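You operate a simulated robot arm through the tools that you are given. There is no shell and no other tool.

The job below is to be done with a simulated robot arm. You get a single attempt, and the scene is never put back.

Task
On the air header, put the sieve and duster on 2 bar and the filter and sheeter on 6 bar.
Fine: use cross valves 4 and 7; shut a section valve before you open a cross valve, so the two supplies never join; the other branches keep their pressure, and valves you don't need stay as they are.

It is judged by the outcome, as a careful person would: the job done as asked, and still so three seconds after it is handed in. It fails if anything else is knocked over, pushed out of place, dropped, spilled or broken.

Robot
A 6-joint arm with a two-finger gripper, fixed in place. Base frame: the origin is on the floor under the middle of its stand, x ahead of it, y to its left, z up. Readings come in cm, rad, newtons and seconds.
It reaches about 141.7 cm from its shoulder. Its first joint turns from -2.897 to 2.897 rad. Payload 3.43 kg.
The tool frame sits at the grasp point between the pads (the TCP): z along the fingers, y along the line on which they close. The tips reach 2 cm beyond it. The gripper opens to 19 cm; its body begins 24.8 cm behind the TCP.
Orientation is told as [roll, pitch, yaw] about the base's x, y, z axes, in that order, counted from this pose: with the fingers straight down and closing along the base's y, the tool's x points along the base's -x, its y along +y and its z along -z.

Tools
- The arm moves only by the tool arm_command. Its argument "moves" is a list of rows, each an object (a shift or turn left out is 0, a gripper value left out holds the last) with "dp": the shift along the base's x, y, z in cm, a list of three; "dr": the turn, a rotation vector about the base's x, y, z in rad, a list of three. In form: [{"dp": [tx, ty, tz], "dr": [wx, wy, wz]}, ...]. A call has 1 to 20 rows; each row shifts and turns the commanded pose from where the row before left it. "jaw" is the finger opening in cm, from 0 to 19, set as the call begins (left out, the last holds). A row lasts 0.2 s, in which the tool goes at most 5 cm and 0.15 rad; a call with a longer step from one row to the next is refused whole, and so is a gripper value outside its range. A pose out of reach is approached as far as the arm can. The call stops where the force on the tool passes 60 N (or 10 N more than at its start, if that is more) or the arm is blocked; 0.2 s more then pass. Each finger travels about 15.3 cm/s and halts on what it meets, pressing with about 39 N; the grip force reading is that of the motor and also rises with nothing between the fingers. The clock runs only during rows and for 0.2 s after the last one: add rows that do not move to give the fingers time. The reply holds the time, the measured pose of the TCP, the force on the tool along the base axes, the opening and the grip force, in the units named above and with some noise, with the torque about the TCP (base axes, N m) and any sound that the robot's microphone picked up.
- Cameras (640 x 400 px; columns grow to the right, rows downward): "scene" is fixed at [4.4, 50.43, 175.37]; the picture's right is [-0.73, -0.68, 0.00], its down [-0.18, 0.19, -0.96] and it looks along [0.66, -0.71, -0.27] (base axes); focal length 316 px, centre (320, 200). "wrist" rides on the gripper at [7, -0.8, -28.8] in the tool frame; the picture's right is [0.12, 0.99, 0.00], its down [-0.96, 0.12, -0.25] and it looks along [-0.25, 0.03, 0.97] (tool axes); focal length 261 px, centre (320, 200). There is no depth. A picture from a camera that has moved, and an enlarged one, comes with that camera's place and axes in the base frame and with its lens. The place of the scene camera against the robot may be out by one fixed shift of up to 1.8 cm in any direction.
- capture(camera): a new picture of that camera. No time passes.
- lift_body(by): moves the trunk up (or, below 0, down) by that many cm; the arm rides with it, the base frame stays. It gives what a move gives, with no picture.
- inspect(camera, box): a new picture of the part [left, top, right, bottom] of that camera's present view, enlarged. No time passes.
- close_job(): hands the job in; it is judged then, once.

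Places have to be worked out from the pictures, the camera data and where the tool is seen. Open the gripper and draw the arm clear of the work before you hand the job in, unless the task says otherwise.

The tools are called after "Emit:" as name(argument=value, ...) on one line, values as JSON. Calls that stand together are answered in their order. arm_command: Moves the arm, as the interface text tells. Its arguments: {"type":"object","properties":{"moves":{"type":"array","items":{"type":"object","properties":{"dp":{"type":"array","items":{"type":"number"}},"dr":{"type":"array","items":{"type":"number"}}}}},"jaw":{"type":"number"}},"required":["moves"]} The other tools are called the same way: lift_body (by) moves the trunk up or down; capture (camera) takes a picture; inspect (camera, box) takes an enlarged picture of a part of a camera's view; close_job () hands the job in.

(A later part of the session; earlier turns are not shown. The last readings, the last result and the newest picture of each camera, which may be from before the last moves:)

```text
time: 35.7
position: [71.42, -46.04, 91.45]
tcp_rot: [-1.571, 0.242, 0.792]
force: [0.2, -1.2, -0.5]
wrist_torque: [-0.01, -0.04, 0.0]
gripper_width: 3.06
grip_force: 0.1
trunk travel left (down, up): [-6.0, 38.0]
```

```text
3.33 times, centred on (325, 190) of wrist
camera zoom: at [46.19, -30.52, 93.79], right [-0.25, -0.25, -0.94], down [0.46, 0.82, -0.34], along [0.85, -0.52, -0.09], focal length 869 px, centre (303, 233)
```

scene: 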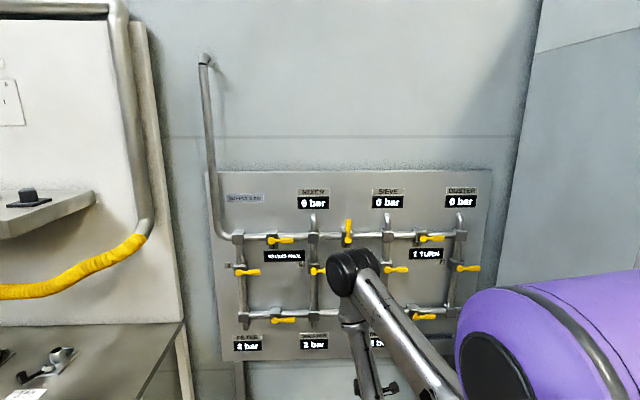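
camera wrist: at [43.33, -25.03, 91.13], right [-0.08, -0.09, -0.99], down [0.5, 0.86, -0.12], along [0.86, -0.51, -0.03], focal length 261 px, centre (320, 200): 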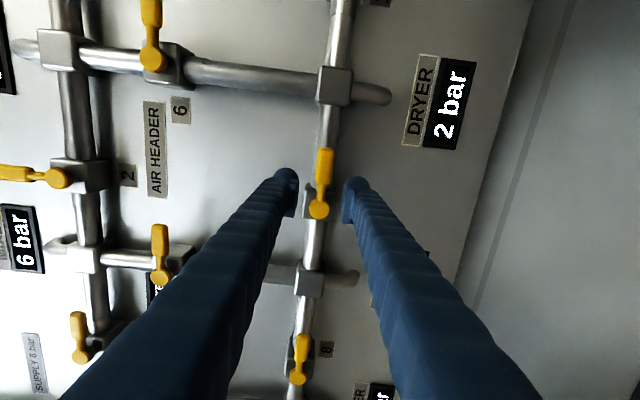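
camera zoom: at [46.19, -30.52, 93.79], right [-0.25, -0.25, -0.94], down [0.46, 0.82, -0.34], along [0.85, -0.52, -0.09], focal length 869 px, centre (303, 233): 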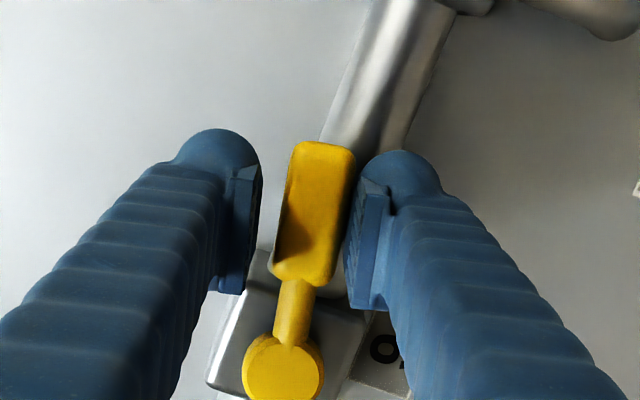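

V9 follows upward freely, just as V2 did. I'll run the rest of the arc to 94° in one call.

Emit:
arm_command(moves=[{"dp": [0.0777, 0.0781, 0.3907], "dr": [-0.0496, 0.0494, 0]}, {"dp": [0.0969, 0.0974, 0.3819], "dr": [-0.0496, 0.0494, 0]}, {"dp": [0.1153, 0.116, 0.3715], "dr": [-0.0496, 0.0494, 0]}, {"dp": [0.1335, 0.1342, 0.3591], "dr": [-0.0496, 0.0494, 0]}, {"dp": [0.1508, 0.1517, 0.345], "dr": [-0.0496, 0.0494, 0]}, {"dp": [0.1674, 0.1684, 0.3292], "dr": [-0.0496, 0.0494, 0]}, {"dp": [0.1833, 0.1843, 0.3118], "dr": [-0.0496, 0.0494, 0]}, {"dp": [0.1981, 0.1992, 0.2928], "dr": [-0.0496, 0.0494, 0]}, {"dp": [0.2121, 0.2133, 0.2724], "dr": [-0.0496, 0.0494, 0]}, {"dp": [0.2251, 0.2264, 0.2508], "dr": [-0.0496, 0.0494, 0]}, {"dp": [0.2369, 0.2382, 0.2278], "dr": [-0.0496, 0.0494, 0]}, {"dp": [0.2475, 0.2489, 0.2037], "dr": [-0.0496, 0.0494, 0]}, {"dp": [0.257, 0.2584, 0.1786], "dr": [-0.0496, 0.0494, 0]}, {"dp": [0.2652, 0.2667, 0.1529], "dr": [-0.0496, 0.0494, 0]}, {"dp": [0.2721, 0.2736, 0.126], "dr": [-0.0496, 0.0494, 0]}, {"dp": [0.2776, 0.2791, 0.0987], "dr": [-0.0496, 0.0494, 0]}, {"dp": [0.2817, 0.2833, 0.071], "dr": [-0.0496, 0.0494, 0]}, {"dp": [0.2845, 0.2862, 0.0429], "dr": [-0.0496, 0.0494, 0]}, {"dp": [0.286, 0.2876, 0.0145], "dr": [-0.0496, 0.0494, 0]}, {"dp": [0.2859, 0.2876, -0.0139], "dr": [-0.0496, 0.0494, 0]}])

Emit:
capture(camera="wrist")

Emit:
capture(camera="scene")

```text
time: 39.9
position: [75.65, -41.75, 95.61]
tcp_rot: [1.477, 1.499, -2.448]
force: [-4.0, -4.2, -1.5]
wrist_torque: [0.1, -0.05, -0.05]
gripper_width: 3.33
grip_force: 2.7
trunk travel left (down, up): [-6.0, 38.0]
```

```text
taken
camera wrist: at [56.13, -20.5, 102.75], right [-0.69, -0.7, 0.19], down [-0.31, 0.05, -0.95], along [0.65, -0.72, -0.25], focal length 261 px, centre (320, 200)
```

wrist: 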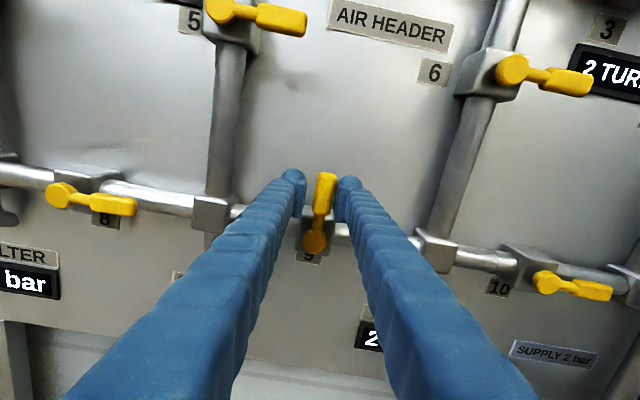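

```text
taken
```

scene: 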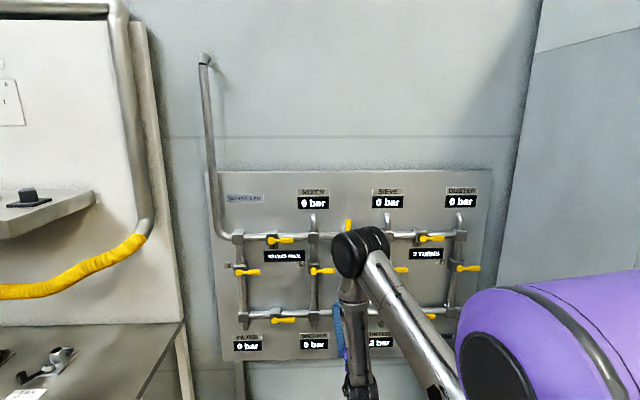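

Valve 9 is shut: filter and sheeter read 0 bar, dryer still has 2 bar, and the counter shows 2 turns. I'll open the jaw and back out before going to cross valve 4.

Emit:
arm_command(moves=[{"dp": [0, 0, 0]}, {"dp": [-0.85, 0.846, 0]}, {"dp": [-0.85, 0.846, 0]}, {"dp": [-0.85, 0.846, 0]}, {"dp": [-0.85, 0.846, 0]}, {"dp": [-0.85, 0.846, 0]}], jaw=5)

Emit:
capture(camera="wrist")

Emit:
inspect(camera="scene", box=[210, 170, 500, 360])

```text
time: 41.3
position: [71.45, -37.37, 95.56]
tcp_rot: [1.486, 1.502, -2.437]
force: [0.7, -0.8, 0.3]
wrist_torque: [-0.02, 0.01, 0.01]
gripper_width: 4.97
grip_force: 0.1
trunk travel left (down, up): [-6.0, 38.0]
```

```text
taken
camera wrist: at [51.94, -16.21, 102.71], right [-0.69, -0.7, 0.19], down [-0.31, 0.05, -0.95], along [0.65, -0.72, -0.25], focal length 261 px, centre (320, 200)
```

wrist: 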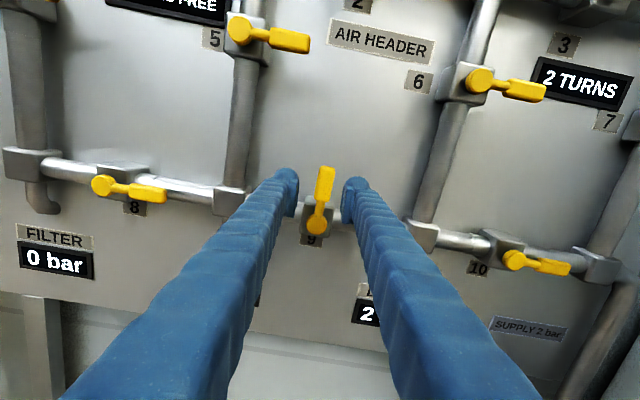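

```text
2.11 times, centred on (355, 265) of scene
camera zoom: at [4.4, 50.43, 175.37], right [-0.73, -0.68, 0.0], down [-0.18, 0.19, -0.96], along [0.66, -0.71, -0.27], focal length 666 px, centre (246, 63)
```

zoom: 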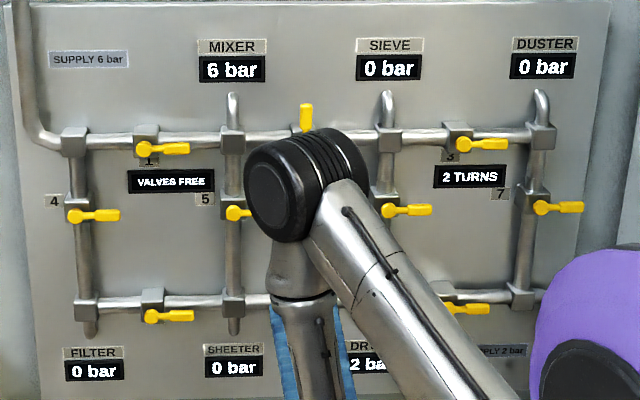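

All readings are as expected: mixer 6, dryer 2, and both isolated sections at 0. I'll move left and up to a hover in front of valve 4's paddle at about (97.6,-11.3,112.6), rolling the tool back on the way.

Emit:
arm_command(moves=[{"dp": [1.31, 1.305, 0.85], "dr": [0.0581, -0.0578, 0]}, {"dp": [1.31, 1.305, 0.85], "dr": [0.0581, -0.0578, 0]}, {"dp": [1.31, 1.305, 0.85], "dr": [0.0581, -0.0578, 0]}, {"dp": [1.31, 1.305, 0.85], "dr": [0.0581, -0.0578, 0]}, {"dp": [1.31, 1.305, 0.85], "dr": [0.0581, -0.0578, 0]}, {"dp": [1.31, 1.305, 0.85], "dr": [0.0581, -0.0578, 0]}, {"dp": [1.31, 1.305, 0.85], "dr": [0.0581, -0.0578, 0]}, {"dp": [1.31, 1.305, 0.85], "dr": [0.0581, -0.0578, 0]}, {"dp": [1.31, 1.305, 0.85], "dr": [0.0581, -0.0578, 0]}, {"dp": [1.31, 1.305, 0.85], "dr": [0.0581, -0.0578, 0]}])

Emit:
capture(camera="scene")

```text
time: 43.5
position: [84.61, -24.38, 104.05]
tcp_rot: [-1.564, 0.82, 0.796]
force: [0.2, -0.2, 0.4]
wrist_torque: [0.01, -0.03, -0.02]
gripper_width: 5.01
grip_force: 0.1
trunk travel left (down, up): [-6.0, 38.0]
```

```text
taken
```

scene: 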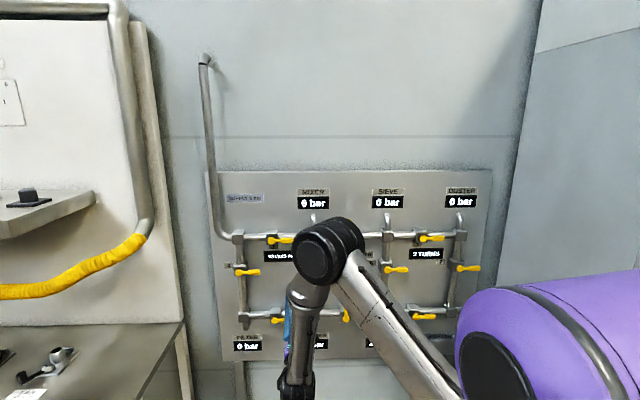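

Tracking is good and the left bench (top near z of about 85, corner near (131,1)) is well clear of the path. I'll continue the second half to valve 4.

Emit:
arm_command(moves=[{"dp": [1.31, 1.305, 0.85], "dr": [0.0581, -0.0578, 0]}, {"dp": [1.31, 1.305, 0.85], "dr": [0.0581, -0.0578, 0]}, {"dp": [1.31, 1.305, 0.85], "dr": [0.0581, -0.0578, 0]}, {"dp": [1.31, 1.305, 0.85], "dr": [0.0581, -0.0578, 0]}, {"dp": [1.31, 1.305, 0.85], "dr": [0.0581, -0.0578, 0]}, {"dp": [1.31, 1.305, 0.85], "dr": [0.0581, -0.0578, 0]}, {"dp": [1.31, 1.305, 0.85], "dr": [0.0581, -0.0578, 0]}, {"dp": [1.31, 1.305, 0.85], "dr": [0.0581, -0.0578, 0]}, {"dp": [1.31, 1.305, 0.85], "dr": [0.0581, -0.0578, 0]}, {"dp": [1.31, 1.305, 0.85], "dr": [0.0581, -0.0578, 0]}, {"dp": [0, 0, 0]}])

Emit:
capture(camera="wrist")

Emit:
inspect(camera="wrist", box=[250, 130, 400, 250])

Emit:
capture(camera="scene")

```text
time: 45.9
position: [97.66, -11.44, 112.62]
tcp_rot: [-1.568, 0.0, 0.794]
force: [-1.0, 0.2, -0.4]
wrist_torque: [0.01, -0.04, -0.06]
gripper_width: 5.0
grip_force: 0.0
trunk travel left (down, up): [-6.0, 38.0]
```

```text
taken
camera wrist: at [72.12, 3.77, 113.47], right [-0.09, -0.08, -0.99], down [0.5, 0.86, -0.12], along [0.86, -0.5, -0.03], focal length 261 px, centre (320, 200)
```

wrist: 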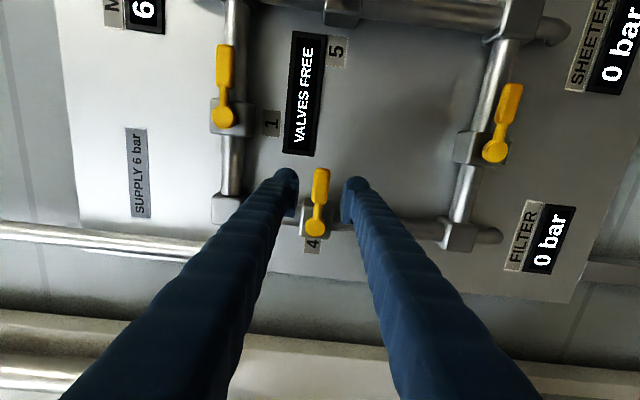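

```text
3.33 times, centred on (325, 190) of wrist
camera zoom: at [72.12, 3.77, 113.47], right [-0.09, -0.08, -0.99], down [0.5, 0.86, -0.12], along [0.86, -0.5, -0.03], focal length 869 px, centre (303, 233)
```

zoom: 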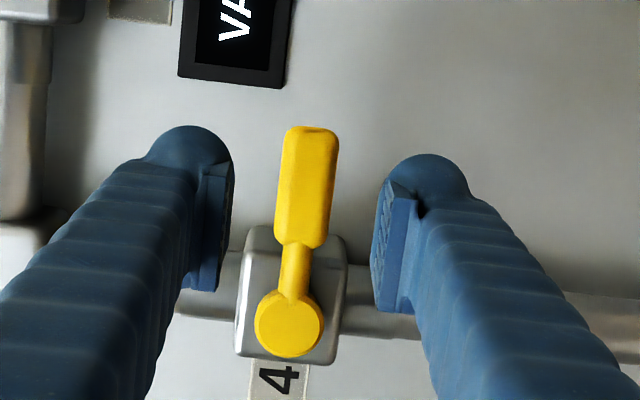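

```text
taken
```

scene: 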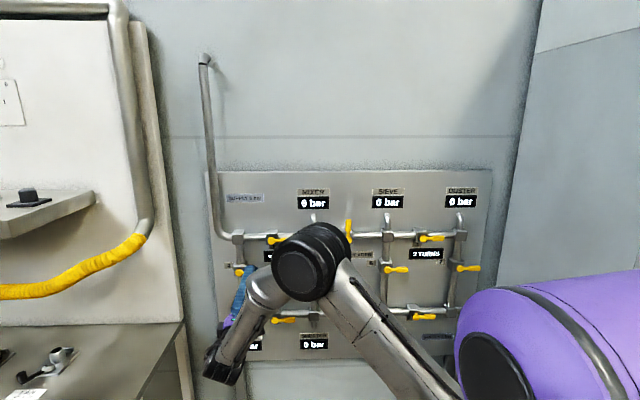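

Label 4 is visible and its paddle is centred between the fingers; the hub is at about (106.7,-11.6,112.45). I'll advance to the grip point with the same offset that worked before.

Emit:
arm_command(moves=[{"dp": [0.624, -0.539, -0.06]}, {"dp": [0.624, -0.539, -0.06]}, {"dp": [0.624, -0.539, -0.05]}, {"dp": [0.624, -0.539, 0]}, {"dp": [0.624, -0.539, 0]}, {"dp": [0.624, -0.539, 0]}, {"dp": [0.624, -0.539, 0]}, {"dp": [0, 0, 0]}])

Emit:
inspect(camera="wrist", box=[250, 130, 400, 250])

```text
time: 47.7
position: [102.07, -15.24, 112.47]
tcp_rot: [-1.568, 0.002, 0.795]
force: [0.0, 0.6, -0.4]
wrist_torque: [0.0, 0.0, 0.02]
gripper_width: 4.99
grip_force: 0.0
trunk travel left (down, up): [-6.0, 38.0]
```

```text
3.33 times, centred on (325, 190) of wrist
camera zoom: at [76.48, -0.06, 113.3], right [-0.09, -0.09, -0.99], down [0.5, 0.86, -0.12], along [0.86, -0.5, -0.03], focal length 869 px, centre (303, 233)
```

zoom: 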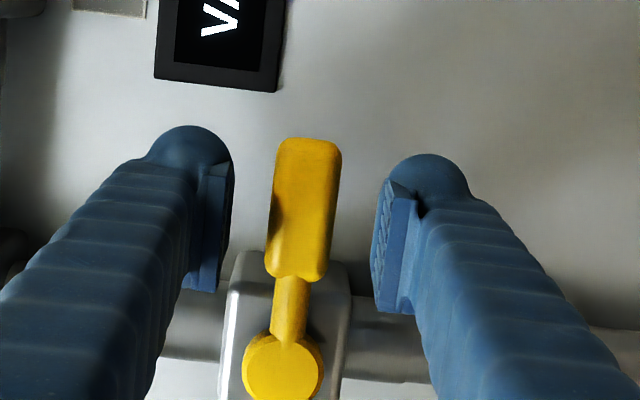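

Alignment is identical. Both section valves are shut, so opening 4 is allowed now. I'll cage to 3 cm and test a small upward turn.

Emit:
arm_command(moves=[{"dp": [0, 0, 0]}, {"dp": [0.0073, 0.0074, 0.3478], "dr": [-0.0425, 0.0423, 0]}, {"dp": [0.0221, 0.0222, 0.3465], "dr": [-0.0425, 0.0423, 0]}, {"dp": [0.0367, 0.0369, 0.3441], "dr": [-0.0425, 0.0423, 0]}, {"dp": [0.0511, 0.0514, 0.3403], "dr": [-0.0425, 0.0423, 0]}, {"dp": [0, 0, 0]}], jaw=3)

Emit:
inspect(camera="wrist", box=[250, 130, 400, 250])

```text
time: 49.1
position: [102.27, -14.82, 113.38]
tcp_rot: [-1.564, 0.246, 0.798]
force: [1.3, 11.7, -31.7]
wrist_torque: [0.87, -0.42, -0.04]
gripper_width: 4.65
grip_force: 14.3
trunk travel left (down, up): [-6.0, 38.0]
```

```text
3.33 times, centred on (325, 190) of wrist
camera zoom: at [77.01, 0.47, 116.02], right [-0.26, -0.25, -0.93], down [0.46, 0.82, -0.34], along [0.85, -0.51, -0.1], focal length 869 px, centre (303, 233)
```

zoom: 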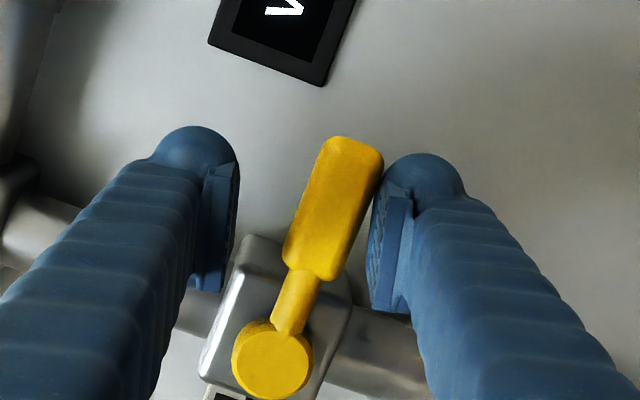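

The upward turn is blocked here (about 32 N, jaw pushed back), so the cross valves turn the other way, with the handle going down to open. I'll return to neutral.

Emit:
arm_command(moves=[{"dp": [-0.0511, -0.0514, -0.3403], "dr": [0.0425, -0.0423, 0]}, {"dp": [-0.0367, -0.0369, -0.3441], "dr": [0.0425, -0.0423, 0]}, {"dp": [-0.0221, -0.0222, -0.3465], "dr": [0.0425, -0.0423, 0]}, {"dp": [-0.0073, -0.0074, -0.3478], "dr": [0.0425, -0.0423, 0]}, {"dp": [0, 0, 0]}], jaw=3)

Emit:
inspect(camera="wrist", box=[250, 130, 400, 250])

```text
time: 50.3
position: [101.98, -15.17, 112.61]
tcp_rot: [-1.571, 0.0, 0.795]
force: [-0.2, 0.2, -0.9]
wrist_torque: [-0.01, -0.01, 0.0]
gripper_width: 2.97
grip_force: 0.0
trunk travel left (down, up): [-6.0, 38.0]
```

```text
3.33 times, centred on (325, 190) of wrist
camera zoom: at [76.48, -0.07, 113.36], right [-0.08, -0.09, -0.99], down [0.5, 0.86, -0.12], along [0.86, -0.5, -0.03], focal length 869 px, centre (303, 233)
```

zoom: 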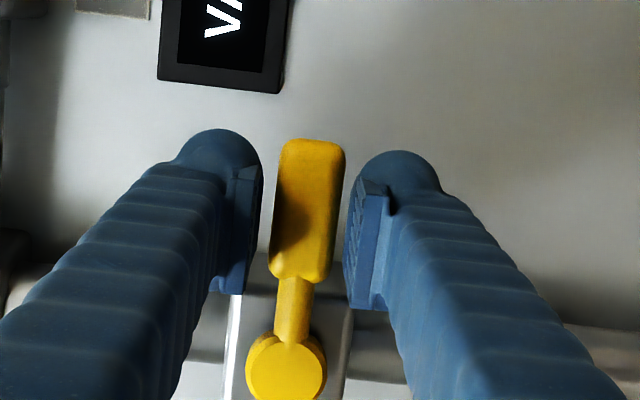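

Neutral again with no force. Now I'll test a small downward (clockwise) turn of valve 4.

Emit:
arm_command(moves=[{"dp": [0.0073, 0.0074, -0.3478], "dr": [0.0425, -0.0423, 0]}, {"dp": [0.0221, 0.0222, -0.3465], "dr": [0.0425, -0.0423, 0]}, {"dp": [0.0367, 0.0369, -0.3441], "dr": [0.0425, -0.0423, 0]}, {"dp": [0.0511, 0.0514, -0.3403], "dr": [0.0425, -0.0423, 0]}, {"dp": [0, 0, 0]}])

Emit:
inspect(camera="wrist", box=[250, 130, 400, 250])

```text
time: 51.5
position: [102.05, -15.08, 111.11]
tcp_rot: [-1.571, -0.237, 0.793]
force: [0.2, 1.0, 0.0]
wrist_torque: [-0.01, -0.03, -0.01]
gripper_width: 3.03
grip_force: 0.7
trunk travel left (down, up): [-6.0, 38.0]
```

```text
3.33 times, centred on (325, 190) of wrist
camera zoom: at [76.56, 0.01, 110.16], right [0.08, 0.09, -0.99], down [0.5, 0.86, 0.12], along [0.86, -0.5, 0.03], focal length 869 px, centre (303, 233)
```

zoom: 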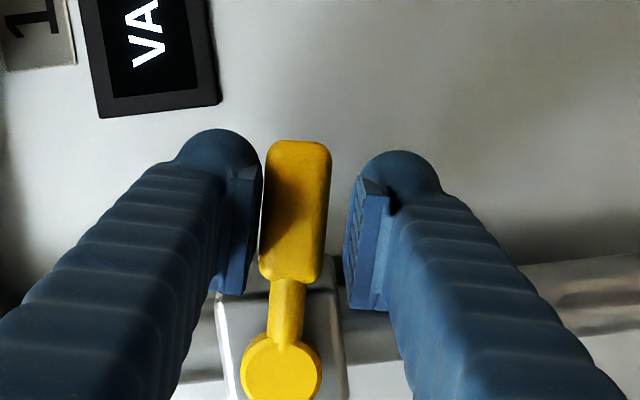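

Valve 4 follows downward freely. I'll run the rest of the clockwise arc to about 94°.

Emit:
arm_command(moves=[{"dp": [0.0777, 0.0781, -0.3907], "dr": [0.0496, -0.0494, 0]}, {"dp": [0.0969, 0.0974, -0.3819], "dr": [0.0496, -0.0494, 0]}, {"dp": [0.1153, 0.116, -0.3715], "dr": [0.0496, -0.0494, 0]}, {"dp": [0.1335, 0.1342, -0.3591], "dr": [0.0496, -0.0494, 0]}, {"dp": [0.1508, 0.1517, -0.345], "dr": [0.0496, -0.0494, 0]}, {"dp": [0.1674, 0.1684, -0.3292], "dr": [0.0496, -0.0494, 0]}, {"dp": [0.1833, 0.1843, -0.3118], "dr": [0.0496, -0.0494, 0]}, {"dp": [0.1981, 0.1992, -0.2928], "dr": [0.0496, -0.0494, 0]}, {"dp": [0.2121, 0.2133, -0.2724], "dr": [0.0496, -0.0494, 0]}, {"dp": [0.2251, 0.2264, -0.2508], "dr": [0.0496, -0.0494, 0]}, {"dp": [0.2369, 0.2382, -0.2278], "dr": [0.0496, -0.0494, 0]}, {"dp": [0.2475, 0.2489, -0.2037], "dr": [0.0496, -0.0494, 0]}, {"dp": [0.257, 0.2584, -0.1786], "dr": [0.0496, -0.0494, 0]}, {"dp": [0.2652, 0.2667, -0.1529], "dr": [0.0496, -0.0494, 0]}, {"dp": [0.2721, 0.2736, -0.126], "dr": [0.0496, -0.0494, 0]}, {"dp": [0.2776, 0.2791, -0.0987], "dr": [0.0496, -0.0494, 0]}, {"dp": [0.2817, 0.2833, -0.071], "dr": [0.0496, -0.0494, 0]}, {"dp": [0.2845, 0.2862, -0.0429], "dr": [0.0496, -0.0494, 0]}, {"dp": [0.286, 0.2876, -0.0145], "dr": [0.0496, -0.0494, 0]}, {"dp": [0.2859, 0.2876, 0.0139], "dr": [0.0496, -0.0494, 0]}])

Emit:
capture(camera="wrist")

Emit:
inspect(camera="wrist", box=[250, 130, 400, 250])

Emit:
inspect(camera="scene", box=[210, 170, 500, 360])

```text
time: 55.7
position: [106.21, -10.87, 106.76]
tcp_rot: [1.656, -1.504, -2.44]
force: [-4.5, -3.3, 0.4]
wrist_torque: [-0.07, 0.08, -0.04]
gripper_width: 3.3
grip_force: 3.0
trunk travel left (down, up): [-6.0, 38.0]
```

```text
taken
camera wrist: at [85.61, 9.12, 99.38], right [0.71, 0.71, -0.05], down [-0.14, 0.21, 0.97], along [0.69, -0.67, 0.25], focal length 261 px, centre (320, 200)
```

wrist: 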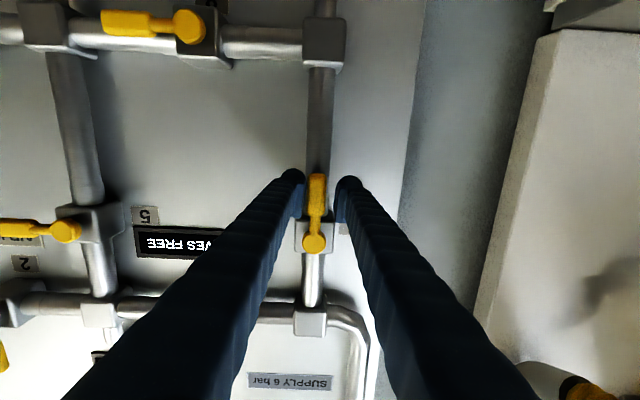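

```text
3.33 times, centred on (325, 190) of wrist
camera zoom: at [85.61, 9.12, 99.38], right [0.71, 0.71, -0.05], down [-0.14, 0.21, 0.97], along [0.69, -0.67, 0.25], focal length 869 px, centre (303, 233)
```

zoom: 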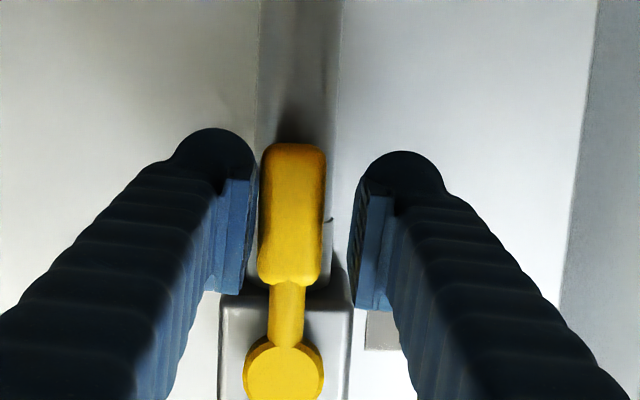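

```text
2.11 times, centred on (355, 265) of scene
camera zoom: at [4.4, 50.43, 175.37], right [-0.73, -0.68, 0.0], down [-0.18, 0.19, -0.96], along [0.66, -0.71, -0.27], focal length 666 px, centre (246, 63)
```

zoom: 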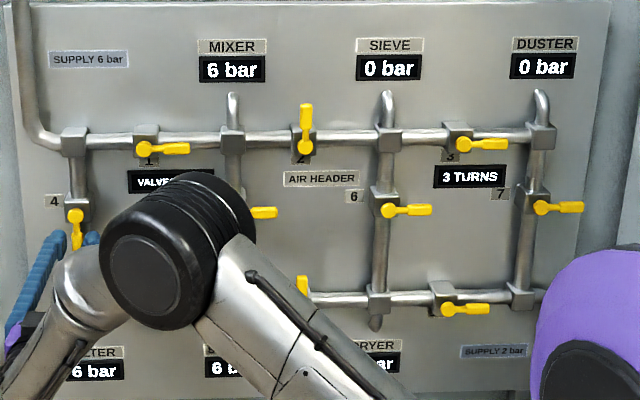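

Valve 4 is open (handle down along its pipe), and filter and sheeter both read 6 bar. I'll open the jaw and back out.

Emit:
arm_command(moves=[{"dp": [0, 0, 0]}, {"dp": [-0.85, 0.846, 0]}, {"dp": [-0.85, 0.846, 0]}, {"dp": [-0.85, 0.846, 0]}, {"dp": [-0.85, 0.846, 0]}, {"dp": [-0.85, 0.846, 0]}, {"dp": [-0.85, 0.846, 0]}], jaw=5)

Emit:
capture(camera="wrist")

```text
time: 57.3
position: [101.11, -5.7, 106.67]
tcp_rot: [1.653, -1.504, -2.435]
force: [-0.8, -0.9, 0.6]
wrist_torque: [-0.01, 0.0, 0.03]
gripper_width: 4.99
grip_force: 0.1
trunk travel left (down, up): [-6.0, 38.0]
```

```text
taken
camera wrist: at [80.56, 14.3, 99.43], right [0.7, 0.71, -0.05], down [-0.14, 0.21, 0.97], along [0.7, -0.67, 0.25], focal length 261 px, centre (320, 200)
```

wrist: 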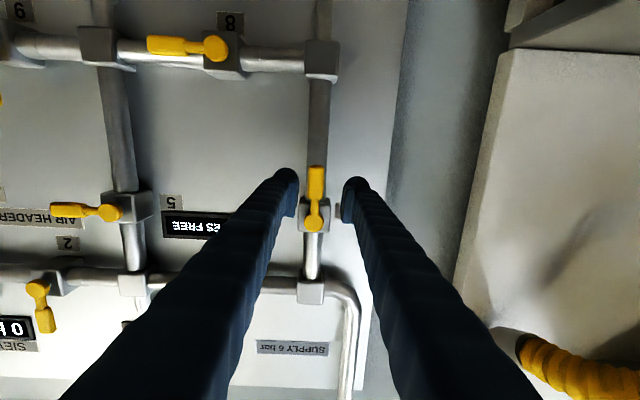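

Valve 4's handle hangs straight down. The straight path to valve 7 would pass too close to the robot's own base, so I'll rise above the valves while rolling the tool back, then traverse to the right up high.

Emit:
arm_command(moves=[{"dp": [-0.5, -0.55, 1.9], "dr": [-0.0581, 0.0578, 0]}, {"dp": [-0.5, -0.55, 1.9], "dr": [-0.0581, 0.0578, 0]}, {"dp": [-0.5, -0.55, 1.9], "dr": [-0.0581, 0.0578, 0]}, {"dp": [-0.5, -0.55, 1.9], "dr": [-0.0581, 0.0578, 0]}, {"dp": [-0.5, -0.55, 1.9], "dr": [-0.0581, 0.0578, 0]}, {"dp": [-0.5, -0.55, 1.9], "dr": [-0.0581, 0.0578, 0]}, {"dp": [-0.5, -0.55, 1.9], "dr": [-0.0581, 0.0578, 0]}, {"dp": [-0.5, -0.55, 1.9], "dr": [-0.0581, 0.0578, 0]}, {"dp": [-0.5, -0.55, 1.9], "dr": [-0.0581, 0.0578, 0]}, {"dp": [-0.5, -0.55, 1.9], "dr": [-0.0581, 0.0578, 0]}, {"dp": [-0.5, -0.55, 1.9], "dr": [-0.0581, 0.0578, 0]}, {"dp": [-0.5, -0.55, 1.9], "dr": [-0.0581, 0.0578, 0]}, {"dp": [-0.5, -0.55, 1.9], "dr": [-0.0581, 0.0578, 0]}, {"dp": [-0.5, -0.55, 1.9], "dr": [-0.0581, 0.0578, 0]}, {"dp": [-0.5, -0.55, 1.9], "dr": [-0.0581, 0.0578, 0]}, {"dp": [-0.5, -0.55, 1.9], "dr": [-0.0581, 0.0578, 0]}, {"dp": [-0.5, -0.55, 1.9], "dr": [-0.0581, 0.0578, 0]}, {"dp": [-0.5, -0.55, 1.9], "dr": [-0.0581, 0.0578, 0]}, {"dp": [-0.5, -0.55, 1.9], "dr": [-0.0581, 0.0578, 0]}, {"dp": [-0.5, -0.55, 1.9], "dr": [-0.0581, 0.0578, 0]}])

Emit:
capture(camera="scene")

Emit:
capture(camera="wrist")

```text
time: 61.5
position: [91.26, -16.59, 144.68]
tcp_rot: [-1.572, 0.002, 0.796]
force: [-0.3, -0.2, 0.6]
wrist_torque: [0.04, 0.03, -0.01]
gripper_width: 5.01
grip_force: 0.0
trunk travel left (down, up): [-6.0, 38.0]
```

```text
taken
```

scene: 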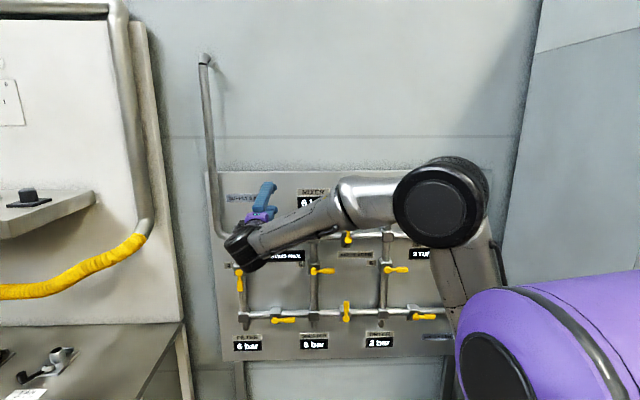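

```text
taken
camera wrist: at [65.68, -1.54, 145.62], right [-0.09, -0.09, -0.99], down [0.5, 0.86, -0.12], along [0.86, -0.5, -0.03], focal length 261 px, centre (320, 200)
```

wrist: 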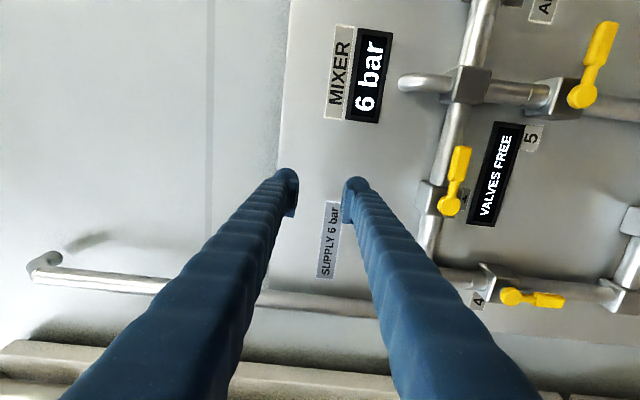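

The roll is restored and I'm above the valves at z 145. Now I'll traverse right along the panel, staying about 5 cm outside the handle plane.

Emit:
arm_command(moves=[{"dp": [-1.5, -1.57, 0.2]}, {"dp": [-1.5, -1.57, 0.2]}, {"dp": [-1.5, -1.57, 0.2]}, {"dp": [-1.5, -1.57, 0.2]}, {"dp": [-1.5, -1.57, 0.2]}, {"dp": [-1.5, -1.57, 0.2]}, {"dp": [-1.5, -1.57, 0.2]}, {"dp": [-1.5, -1.57, 0.2]}, {"dp": [-1.5, -1.57, 0.2]}, {"dp": [-1.5, -1.57, 0.2]}, {"dp": [-1.5, -1.57, 0.2]}, {"dp": [-1.5, -1.57, 0.2]}, {"dp": [-1.5, -1.57, 0.2]}, {"dp": [-1.5, -1.57, 0.2]}, {"dp": [-1.5, -1.57, 0.2]}, {"dp": [-1.5, -1.57, 0.2]}, {"dp": [-1.5, -1.57, 0.2]}, {"dp": [-1.5, -1.57, 0.2]}])

Emit:
capture(camera="scene")

Emit:
capture(camera="wrist")

```text
time: 65.3
position: [64.9, -45.13, 147.09]
tcp_rot: [-1.556, 0.006, 0.797]
force: [-0.9, -0.3, -0.2]
wrist_torque: [-0.02, -0.04, 0.03]
gripper_width: 5.0
grip_force: 0.0
trunk travel left (down, up): [-6.0, 38.0]
```

```text
taken
```

scene: 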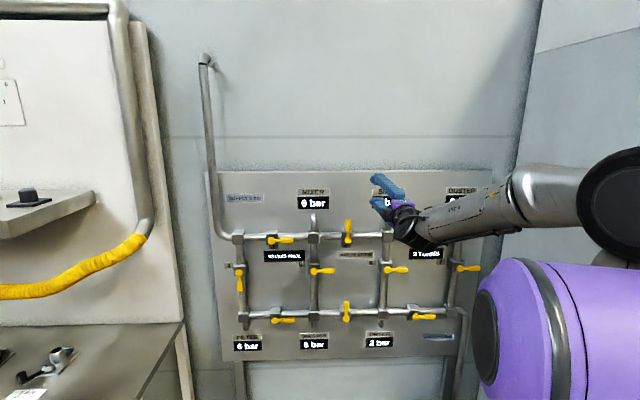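

```text
taken
camera wrist: at [39.29, -30.08, 148.44], right [-0.1, -0.08, -0.99], down [0.49, 0.86, -0.12], along [0.86, -0.5, -0.05], focal length 261 px, centre (320, 200)
```

wrist: 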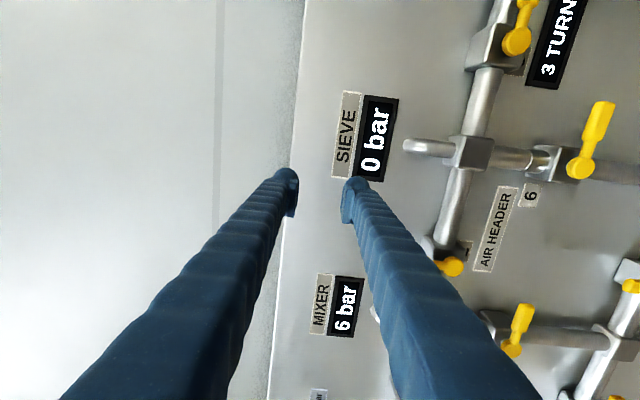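

Tracking is fine (small lag), with no contact. I'll continue the traverse to above valve 7, a bit slower.

Emit:
arm_command(moves=[{"dp": [0, 0, 0]}, {"dp": [-1.4, -1.43, 0]}, {"dp": [-1.4, -1.43, 0]}, {"dp": [-1.4, -1.43, 0]}, {"dp": [-1.4, -1.43, 0]}, {"dp": [-1.4, -1.43, 0]}, {"dp": [-1.4, -1.43, 0]}, {"dp": [-1.4, -1.43, 0]}, {"dp": [-1.4, -1.43, 0]}, {"dp": [-1.4, -1.43, 0]}, {"dp": [0, 0, 0]}])

Emit:
capture(camera="scene")

Emit:
capture(camera="wrist")

```text
time: 67.9
position: [59.96, -52.22, 144.15]
tcp_rot: [-1.482, 0.013, 0.774]
force: [1.4, -0.8, -0.6]
wrist_torque: [-0.01, -0.03, -0.03]
gripper_width: 4.99
grip_force: 0.0
out of reach, approached as far as the arm can: row 5, 6, 7, 8, 9, 10
trunk travel left (down, up): [-6.0, 38.0]
stopped in row 11: the arm was blocked; the commanded pose is now the measured one
```

```text
taken
```

scene: 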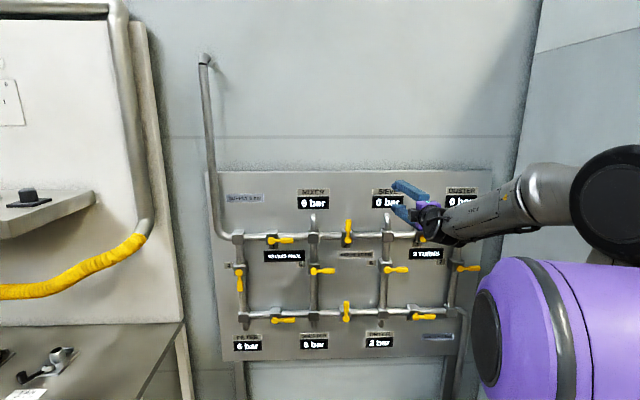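

```text
taken
camera wrist: at [34.95, -36.67, 147.61], right [-0.16, -0.03, -0.99], down [0.51, 0.86, -0.1], along [0.85, -0.52, -0.12], focal length 261 px, centre (320, 200)
```

wrist: 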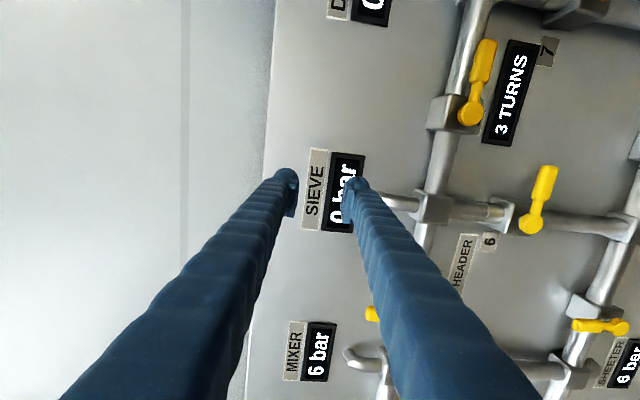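

The arm reached a limit here: forearm and tool are nearly in line at this height, so the wrist is close to singular. Before choosing another route, I'll look at the right-hand side of the panel and the wall there.

Emit:
inspect(camera="scene", box=[440, 120, 640, 400])

Emit:
inspect(camera="scene", box=[440, 0, 640, 130])

```text
1.43 times, centred on (540, 260) of scene
camera zoom: at [4.4, 50.43, 175.37], right [-0.73, -0.68, 0.0], down [-0.18, 0.19, -0.96], along [0.66, -0.71, -0.27], focal length 452 px, centre (6, 114)
```

zoom: 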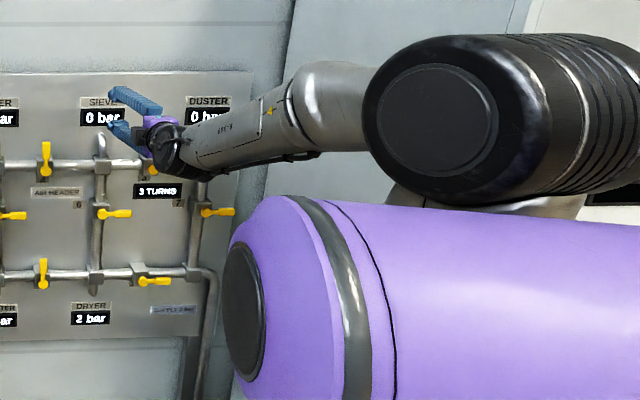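

```text
3.08 times, centred on (540, 65) of scene
camera zoom: at [4.4, 50.43, 175.37], right [-0.73, -0.68, 0.0], down [-0.18, 0.19, -0.96], along [0.66, -0.71, -0.27], focal length 973 px, centre (-357, 615)
```

zoom: 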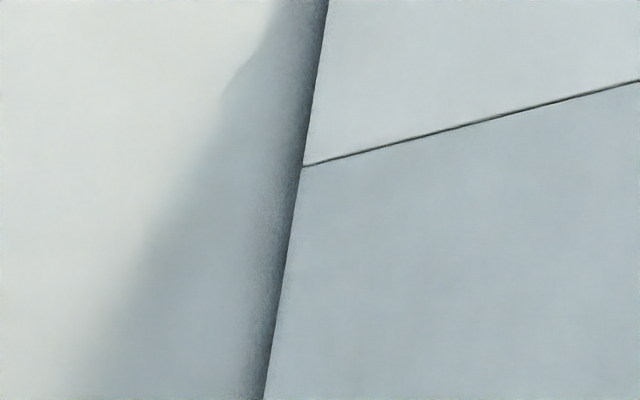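

The wall on the right leaves enough room. The near-in-line wrist comes from the trunk being low while the hand is high, so I'll raise the trunk back up 31.5 cm and then bring the hand down relative to it, giving the better-conditioned shape used at valve 2.

Emit:
lift_body(by=31.5)

Emit:
arm_command(moves=[{"dp": [0, 0, -0.8], "dr": [-0.007, -0.007, 0.001]}, {"dp": [0, 0, -0.8], "dr": [-0.007, -0.007, 0.001]}, {"dp": [0, 0, -1.0], "dr": [-0.007, -0.007, 0.001]}, {"dp": [0.1, -0.1, -1.0], "dr": [-0.007, -0.007, 0.001]}, {"dp": [0.1, -0.1, -1.0], "dr": [-0.007, -0.007, 0.001]}, {"dp": [0.1, -0.1, -1.0], "dr": [-0.007, -0.007, 0.001]}, {"dp": [0.1, -0.1, -1.0], "dr": [-0.007, -0.007, 0.001]}, {"dp": [0.1, -0.1, -1.0], "dr": [-0.007, -0.007, 0.001]}, {"dp": [0.1, -0.1, -1.0], "dr": [-0.007, -0.007, 0.001]}])

Emit:
capture(camera="scene")

```text
time: 71.0
position: [59.83, -52.14, 175.8]
tcp_rot: [-1.484, 0.009, 0.774]
force: [0.3, 0.3, 0.2]
wrist_torque: [0.02, 0.0, -0.01]
gripper_width: 5.02
grip_force: 0.0
trunk travel left (down, up): [-37.5, 6.5]
```

```text
time: 73.0
position: [62.33, -50.12, 168.17]
tcp_rot: [-1.574, 0.01, 0.771]
force: [-0.5, -0.7, 0.3]
wrist_torque: [0.05, -0.02, 0.01]
gripper_width: 5.02
grip_force: 0.1
out of reach, approached as far as the arm can: row 3, 4, 5, 6, 7, 8, 9
trunk travel left (down, up): [-37.5, 6.5]
```

```text
taken
```

scene: 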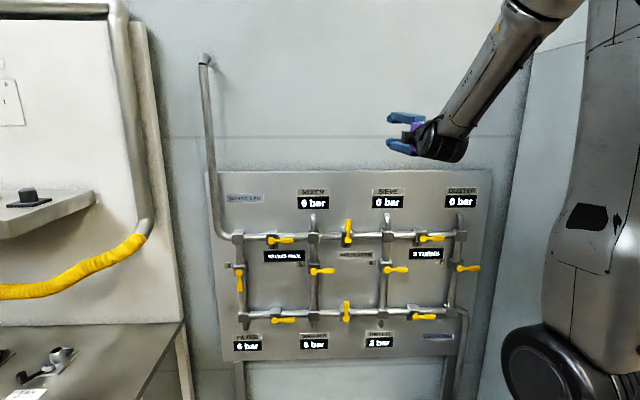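

Still at a limit, and comparing all the limit poses suggests the wrist can't come within about 37 to 40 cm of the base axis. Above the panel top (about z 153) there's room to push the hand further out, so I'll extend forward 8 cm at z 168 and then traverse right from there.

Emit:
arm_command(moves=[{"dp": [0.8, -0.8, 0], "dr": [0, 0, 0.003]}, {"dp": [1.0, -1.0, 0], "dr": [0, 0, 0.003]}, {"dp": [1.0, -1.0, 0], "dr": [0, 0, 0.003]}, {"dp": [1.0, -1.0, 0], "dr": [0, 0, 0.003]}, {"dp": [1.0, -1.0, 0], "dr": [0, 0, 0.003]}, {"dp": [1.0, -1.0, 0], "dr": [0, 0, 0.003]}, {"dp": [0, 0, 0]}])

Emit:
capture(camera="scene")

Emit:
capture(camera="wrist")

```text
time: 74.6
position: [69.74, -53.72, 168.75]
tcp_rot: [-1.574, 0.01, 0.789]
force: [-1.0, 1.0, -0.4]
wrist_torque: [-0.02, 0.03, 0.03]
gripper_width: 4.98
grip_force: 0.0
out of reach, approached as far as the arm can: row 1, 2, 3, 4, 5, 6
trunk travel left (down, up): [-37.5, 6.5]
```

```text
taken
```

scene: 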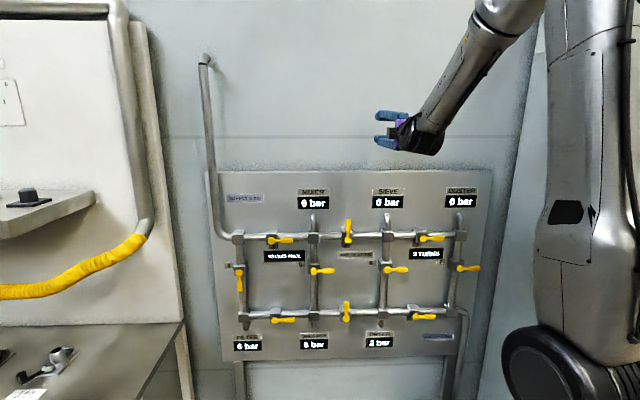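

```text
taken
camera wrist: at [44.27, -38.37, 169.55], right [-0.09, -0.09, -0.99], down [0.5, 0.86, -0.13], along [0.86, -0.51, -0.03], focal length 261 px, centre (320, 200)
```

wrist: 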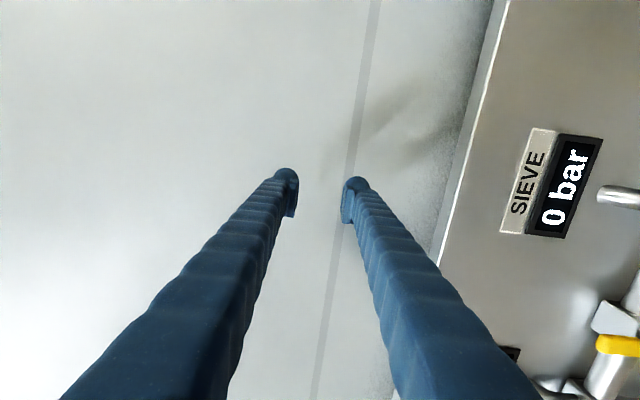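

The limit poses fit a wrist-roll joint limit: with the tool pointing along -45°, it can't come within about 14° of the arm's own plane. So for valve 7 I'll swing the arm and tool to the right together (tool azimuth about -80°) and push that handle down with closed fingers instead of caging it. First I'll yaw away from the limit and start the swing above the panel.

Emit:
arm_command(moves=[{"dr": [0, 0, -0.05]}, {"dr": [0, 0, -0.05]}, {"dr": [0, 0, -0.05]}, {"dp": [-1.0, -0.8, 0], "dr": [0, 0, -0.015]}, {"dp": [-1.93, -1.66, 0], "dr": [0, 0, -0.0289]}, {"dp": [-1.93, -1.66, 0], "dr": [0, 0, -0.0289]}, {"dp": [-1.93, -1.66, 0], "dr": [0, 0, -0.0289]}, {"dp": [-2.0, -1.55, 0], "dr": [0, 0, -0.0289]}], jaw=0)

Emit:
capture(camera="scene")

```text
time: 76.4
position: [60.89, -61.0, 168.69]
tcp_rot: [-1.576, 0.011, 0.52]
force: [-0.4, -0.1, 0.0]
wrist_torque: [0.01, 0.02, 0.01]
gripper_width: 0.01
grip_force: 34.3
trunk travel left (down, up): [-37.5, 6.5]
```

```text
taken
```

scene: 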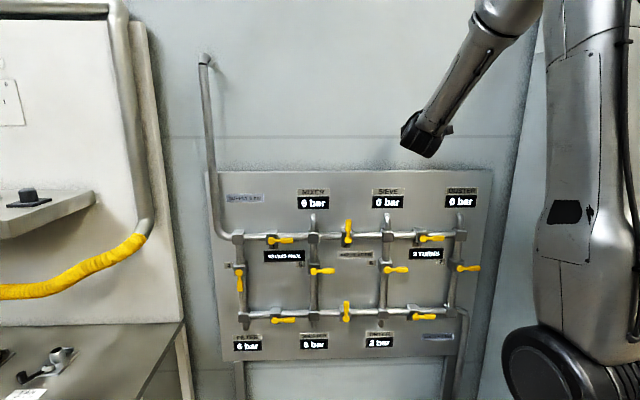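

No limit flags this time, which supports the diagnosis. I'll continue the swing around to above valve 7, with tool azimuth about -80°.

Emit:
arm_command(moves=[{"dp": [-1.985, -1.33, 0], "dr": [0, 0, -0.0288]}, {"dp": [-1.985, -1.33, 0], "dr": [0, 0, -0.0288]}, {"dp": [-1.985, -1.33, 0], "dr": [0, 0, -0.0288]}, {"dp": [-1.985, -1.33, 0], "dr": [0, 0, -0.0288]}, {"dp": [-2.095, -1.08, 0], "dr": [0, 0, -0.0288]}, {"dp": [-2.095, -1.08, 0], "dr": [0, 0, -0.0288]}, {"dp": [-2.095, -1.08, 0], "dr": [0, 0, -0.0288]}, {"dp": [-2.095, -1.08, 0], "dr": [0, 0, -0.0288]}, {"dp": [-2.17, -0.825, 0], "dr": [0, 0, -0.0288]}, {"dp": [-2.17, -0.825, 0], "dr": [0, 0, -0.0288]}, {"dp": [-2.17, -0.825, 0], "dr": [0, 0, -0.0288]}, {"dp": [-2.17, -0.825, 0], "dr": [0, 0, -0.0288]}, {"dp": [0, 0, 0]}])

Emit:
capture(camera="scene")

Emit:
capture(camera="wrist")

```text
time: 79.2
position: [35.84, -73.93, 168.67]
tcp_rot: [-1.576, 0.011, 0.171]
force: [-0.6, 0.0, 1.2]
wrist_torque: [-0.01, -0.01, -0.01]
gripper_width: 0.0
grip_force: 34.4
trunk travel left (down, up): [-37.5, 6.5]
```

```text
taken
```

scene: 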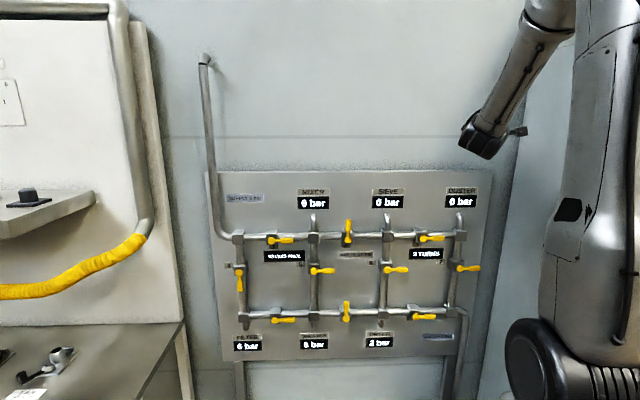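

```text
taken
camera wrist: at [23.9, -46.79, 169.46], right [-0.13, -0.03, -0.99], down [0.9, 0.41, -0.13], along [0.41, -0.91, -0.03], focal length 261 px, centre (320, 200)
```

wrist: 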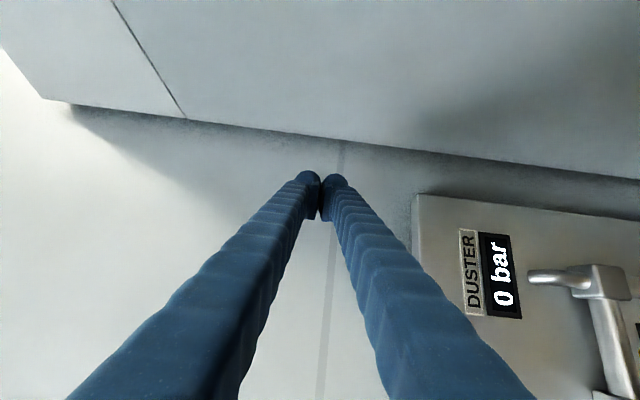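

The hand is now in front of valve 7's column. The right wall is about 20 cm further right, so there's room. I'll lower the trunk 18 cm and then bring the hand down toward valve 7, staying outside the handle plane.

Emit:
lift_body(by=-18)

Emit:
arm_command(moves=[{"dp": [0, 0, -1.5]}, {"dp": [0, 0, -2.0]}, {"dp": [0, 0, -2.0]}, {"dp": [0, 0, -2.0]}, {"dp": [0, 0, -2.0]}, {"dp": [0, 0, -2.0]}, {"dp": [0, 0, -2.0]}, {"dp": [0, 0, -2.0]}, {"dp": [0, 0, -2.0]}, {"dp": [0, 0, -2.0]}, {"dp": [0, 0, -2.0]}, {"dp": [0, 0, -2.0]}, {"dp": [0, 0, -2.0]}, {"dp": [0, 0, -2.0]}, {"dp": [0, 0, 0]}])

Emit:
capture(camera="wrist")

Emit:
capture(camera="scene")

```text
time: 81.2
position: [35.96, -73.94, 150.75]
tcp_rot: [-1.575, 0.009, 0.174]
force: [-1.2, 0.5, 0.0]
wrist_torque: [0.01, 0.01, -0.02]
gripper_width: 0.01
grip_force: 34.2
trunk travel left (down, up): [-19.5, 24.5]
```

```text
time: 84.4
position: [35.87, -73.85, 123.15]
tcp_rot: [-1.578, 0.011, 0.173]
force: [-0.1, -0.8, -0.4]
wrist_torque: [-0.03, -0.04, -0.01]
gripper_width: 0.02
grip_force: 34.0
trunk travel left (down, up): [-19.5, 24.5]
```

```text
taken
camera wrist: at [23.93, -46.84, 123.93], right [-0.13, -0.03, -0.99], down [0.9, 0.41, -0.13], along [0.41, -0.91, -0.03], focal length 261 px, centre (320, 200)
```

wrist: 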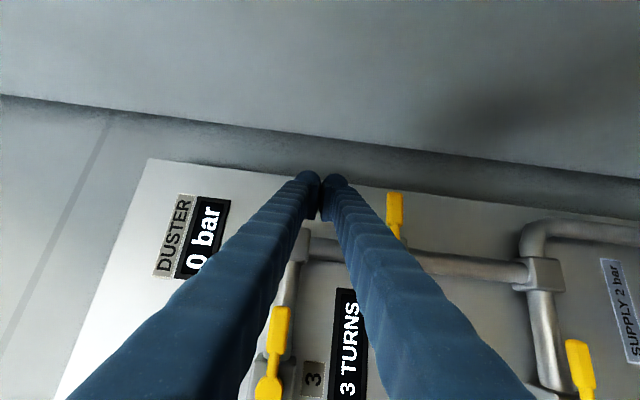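

```text
taken
```

scene: 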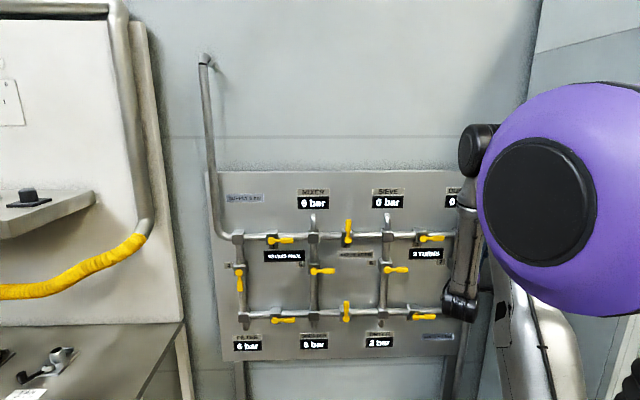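

The fingertips are above and in front of valve 7's paddle; its tip is seen at about (37,-80.7,112.6), which matches the expected hub near (43.2,-75,112.5). I'll come down to z 119.5 and advance so the closed fingers sit just above the paddle.

Emit:
arm_command(moves=[{"dp": [0, 0, -1.8]}, {"dp": [0, 0, -1.85]}, {"dp": [0, 0, 0]}, {"dp": [0.3, -1.15, 0]}, {"dp": [0.3, -1.15, 0]}, {"dp": [0.3, -1.15, 0]}, {"dp": [0.3, -1.15, 0]}, {"dp": [0.2, -0.95, 0]}, {"dp": [0, 0, 0]}])

Emit:
capture(camera="wrist")

Emit:
inspect(camera="wrist", box=[270, 120, 470, 250])

Emit:
inspect(camera="scene", box=[400, 180, 520, 340])

```text
time: 86.4
position: [37.42, -79.39, 119.58]
tcp_rot: [-1.576, 0.009, 0.174]
force: [-0.3, -0.6, -0.8]
wrist_torque: [0.02, 0.01, -0.01]
gripper_width: 0.01
grip_force: 34.1
trunk travel left (down, up): [-19.5, 24.5]
```

```text
taken
camera wrist: at [25.32, -52.31, 120.31], right [-0.13, -0.03, -0.99], down [0.9, 0.41, -0.13], along [0.41, -0.91, -0.03], focal length 261 px, centre (320, 200)
```

wrist: 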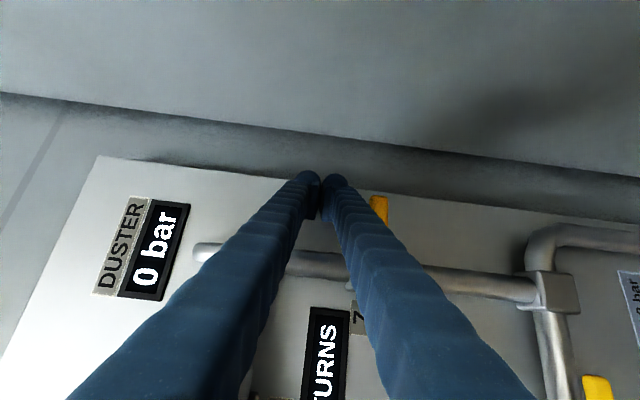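

```text
3.08 times, centred on (370, 185) of wrist
camera zoom: at [25.32, -52.31, 120.31], right [-0.13, -0.03, -0.99], down [0.9, 0.41, -0.13], along [0.41, -0.91, -0.03], focal length 802 px, centre (166, 246)
```

zoom: 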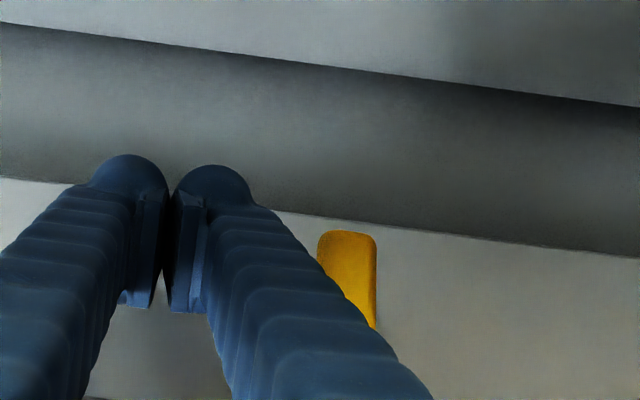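

```text
2.50 times, centred on (460, 260) of scene
camera zoom: at [4.4, 50.43, 175.37], right [-0.73, -0.68, 0.0], down [-0.18, 0.19, -0.96], along [0.66, -0.71, -0.27], focal length 791 px, centre (-30, 50)
```

zoom: 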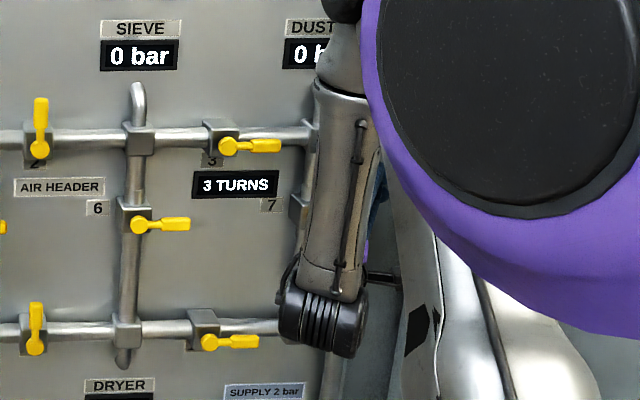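

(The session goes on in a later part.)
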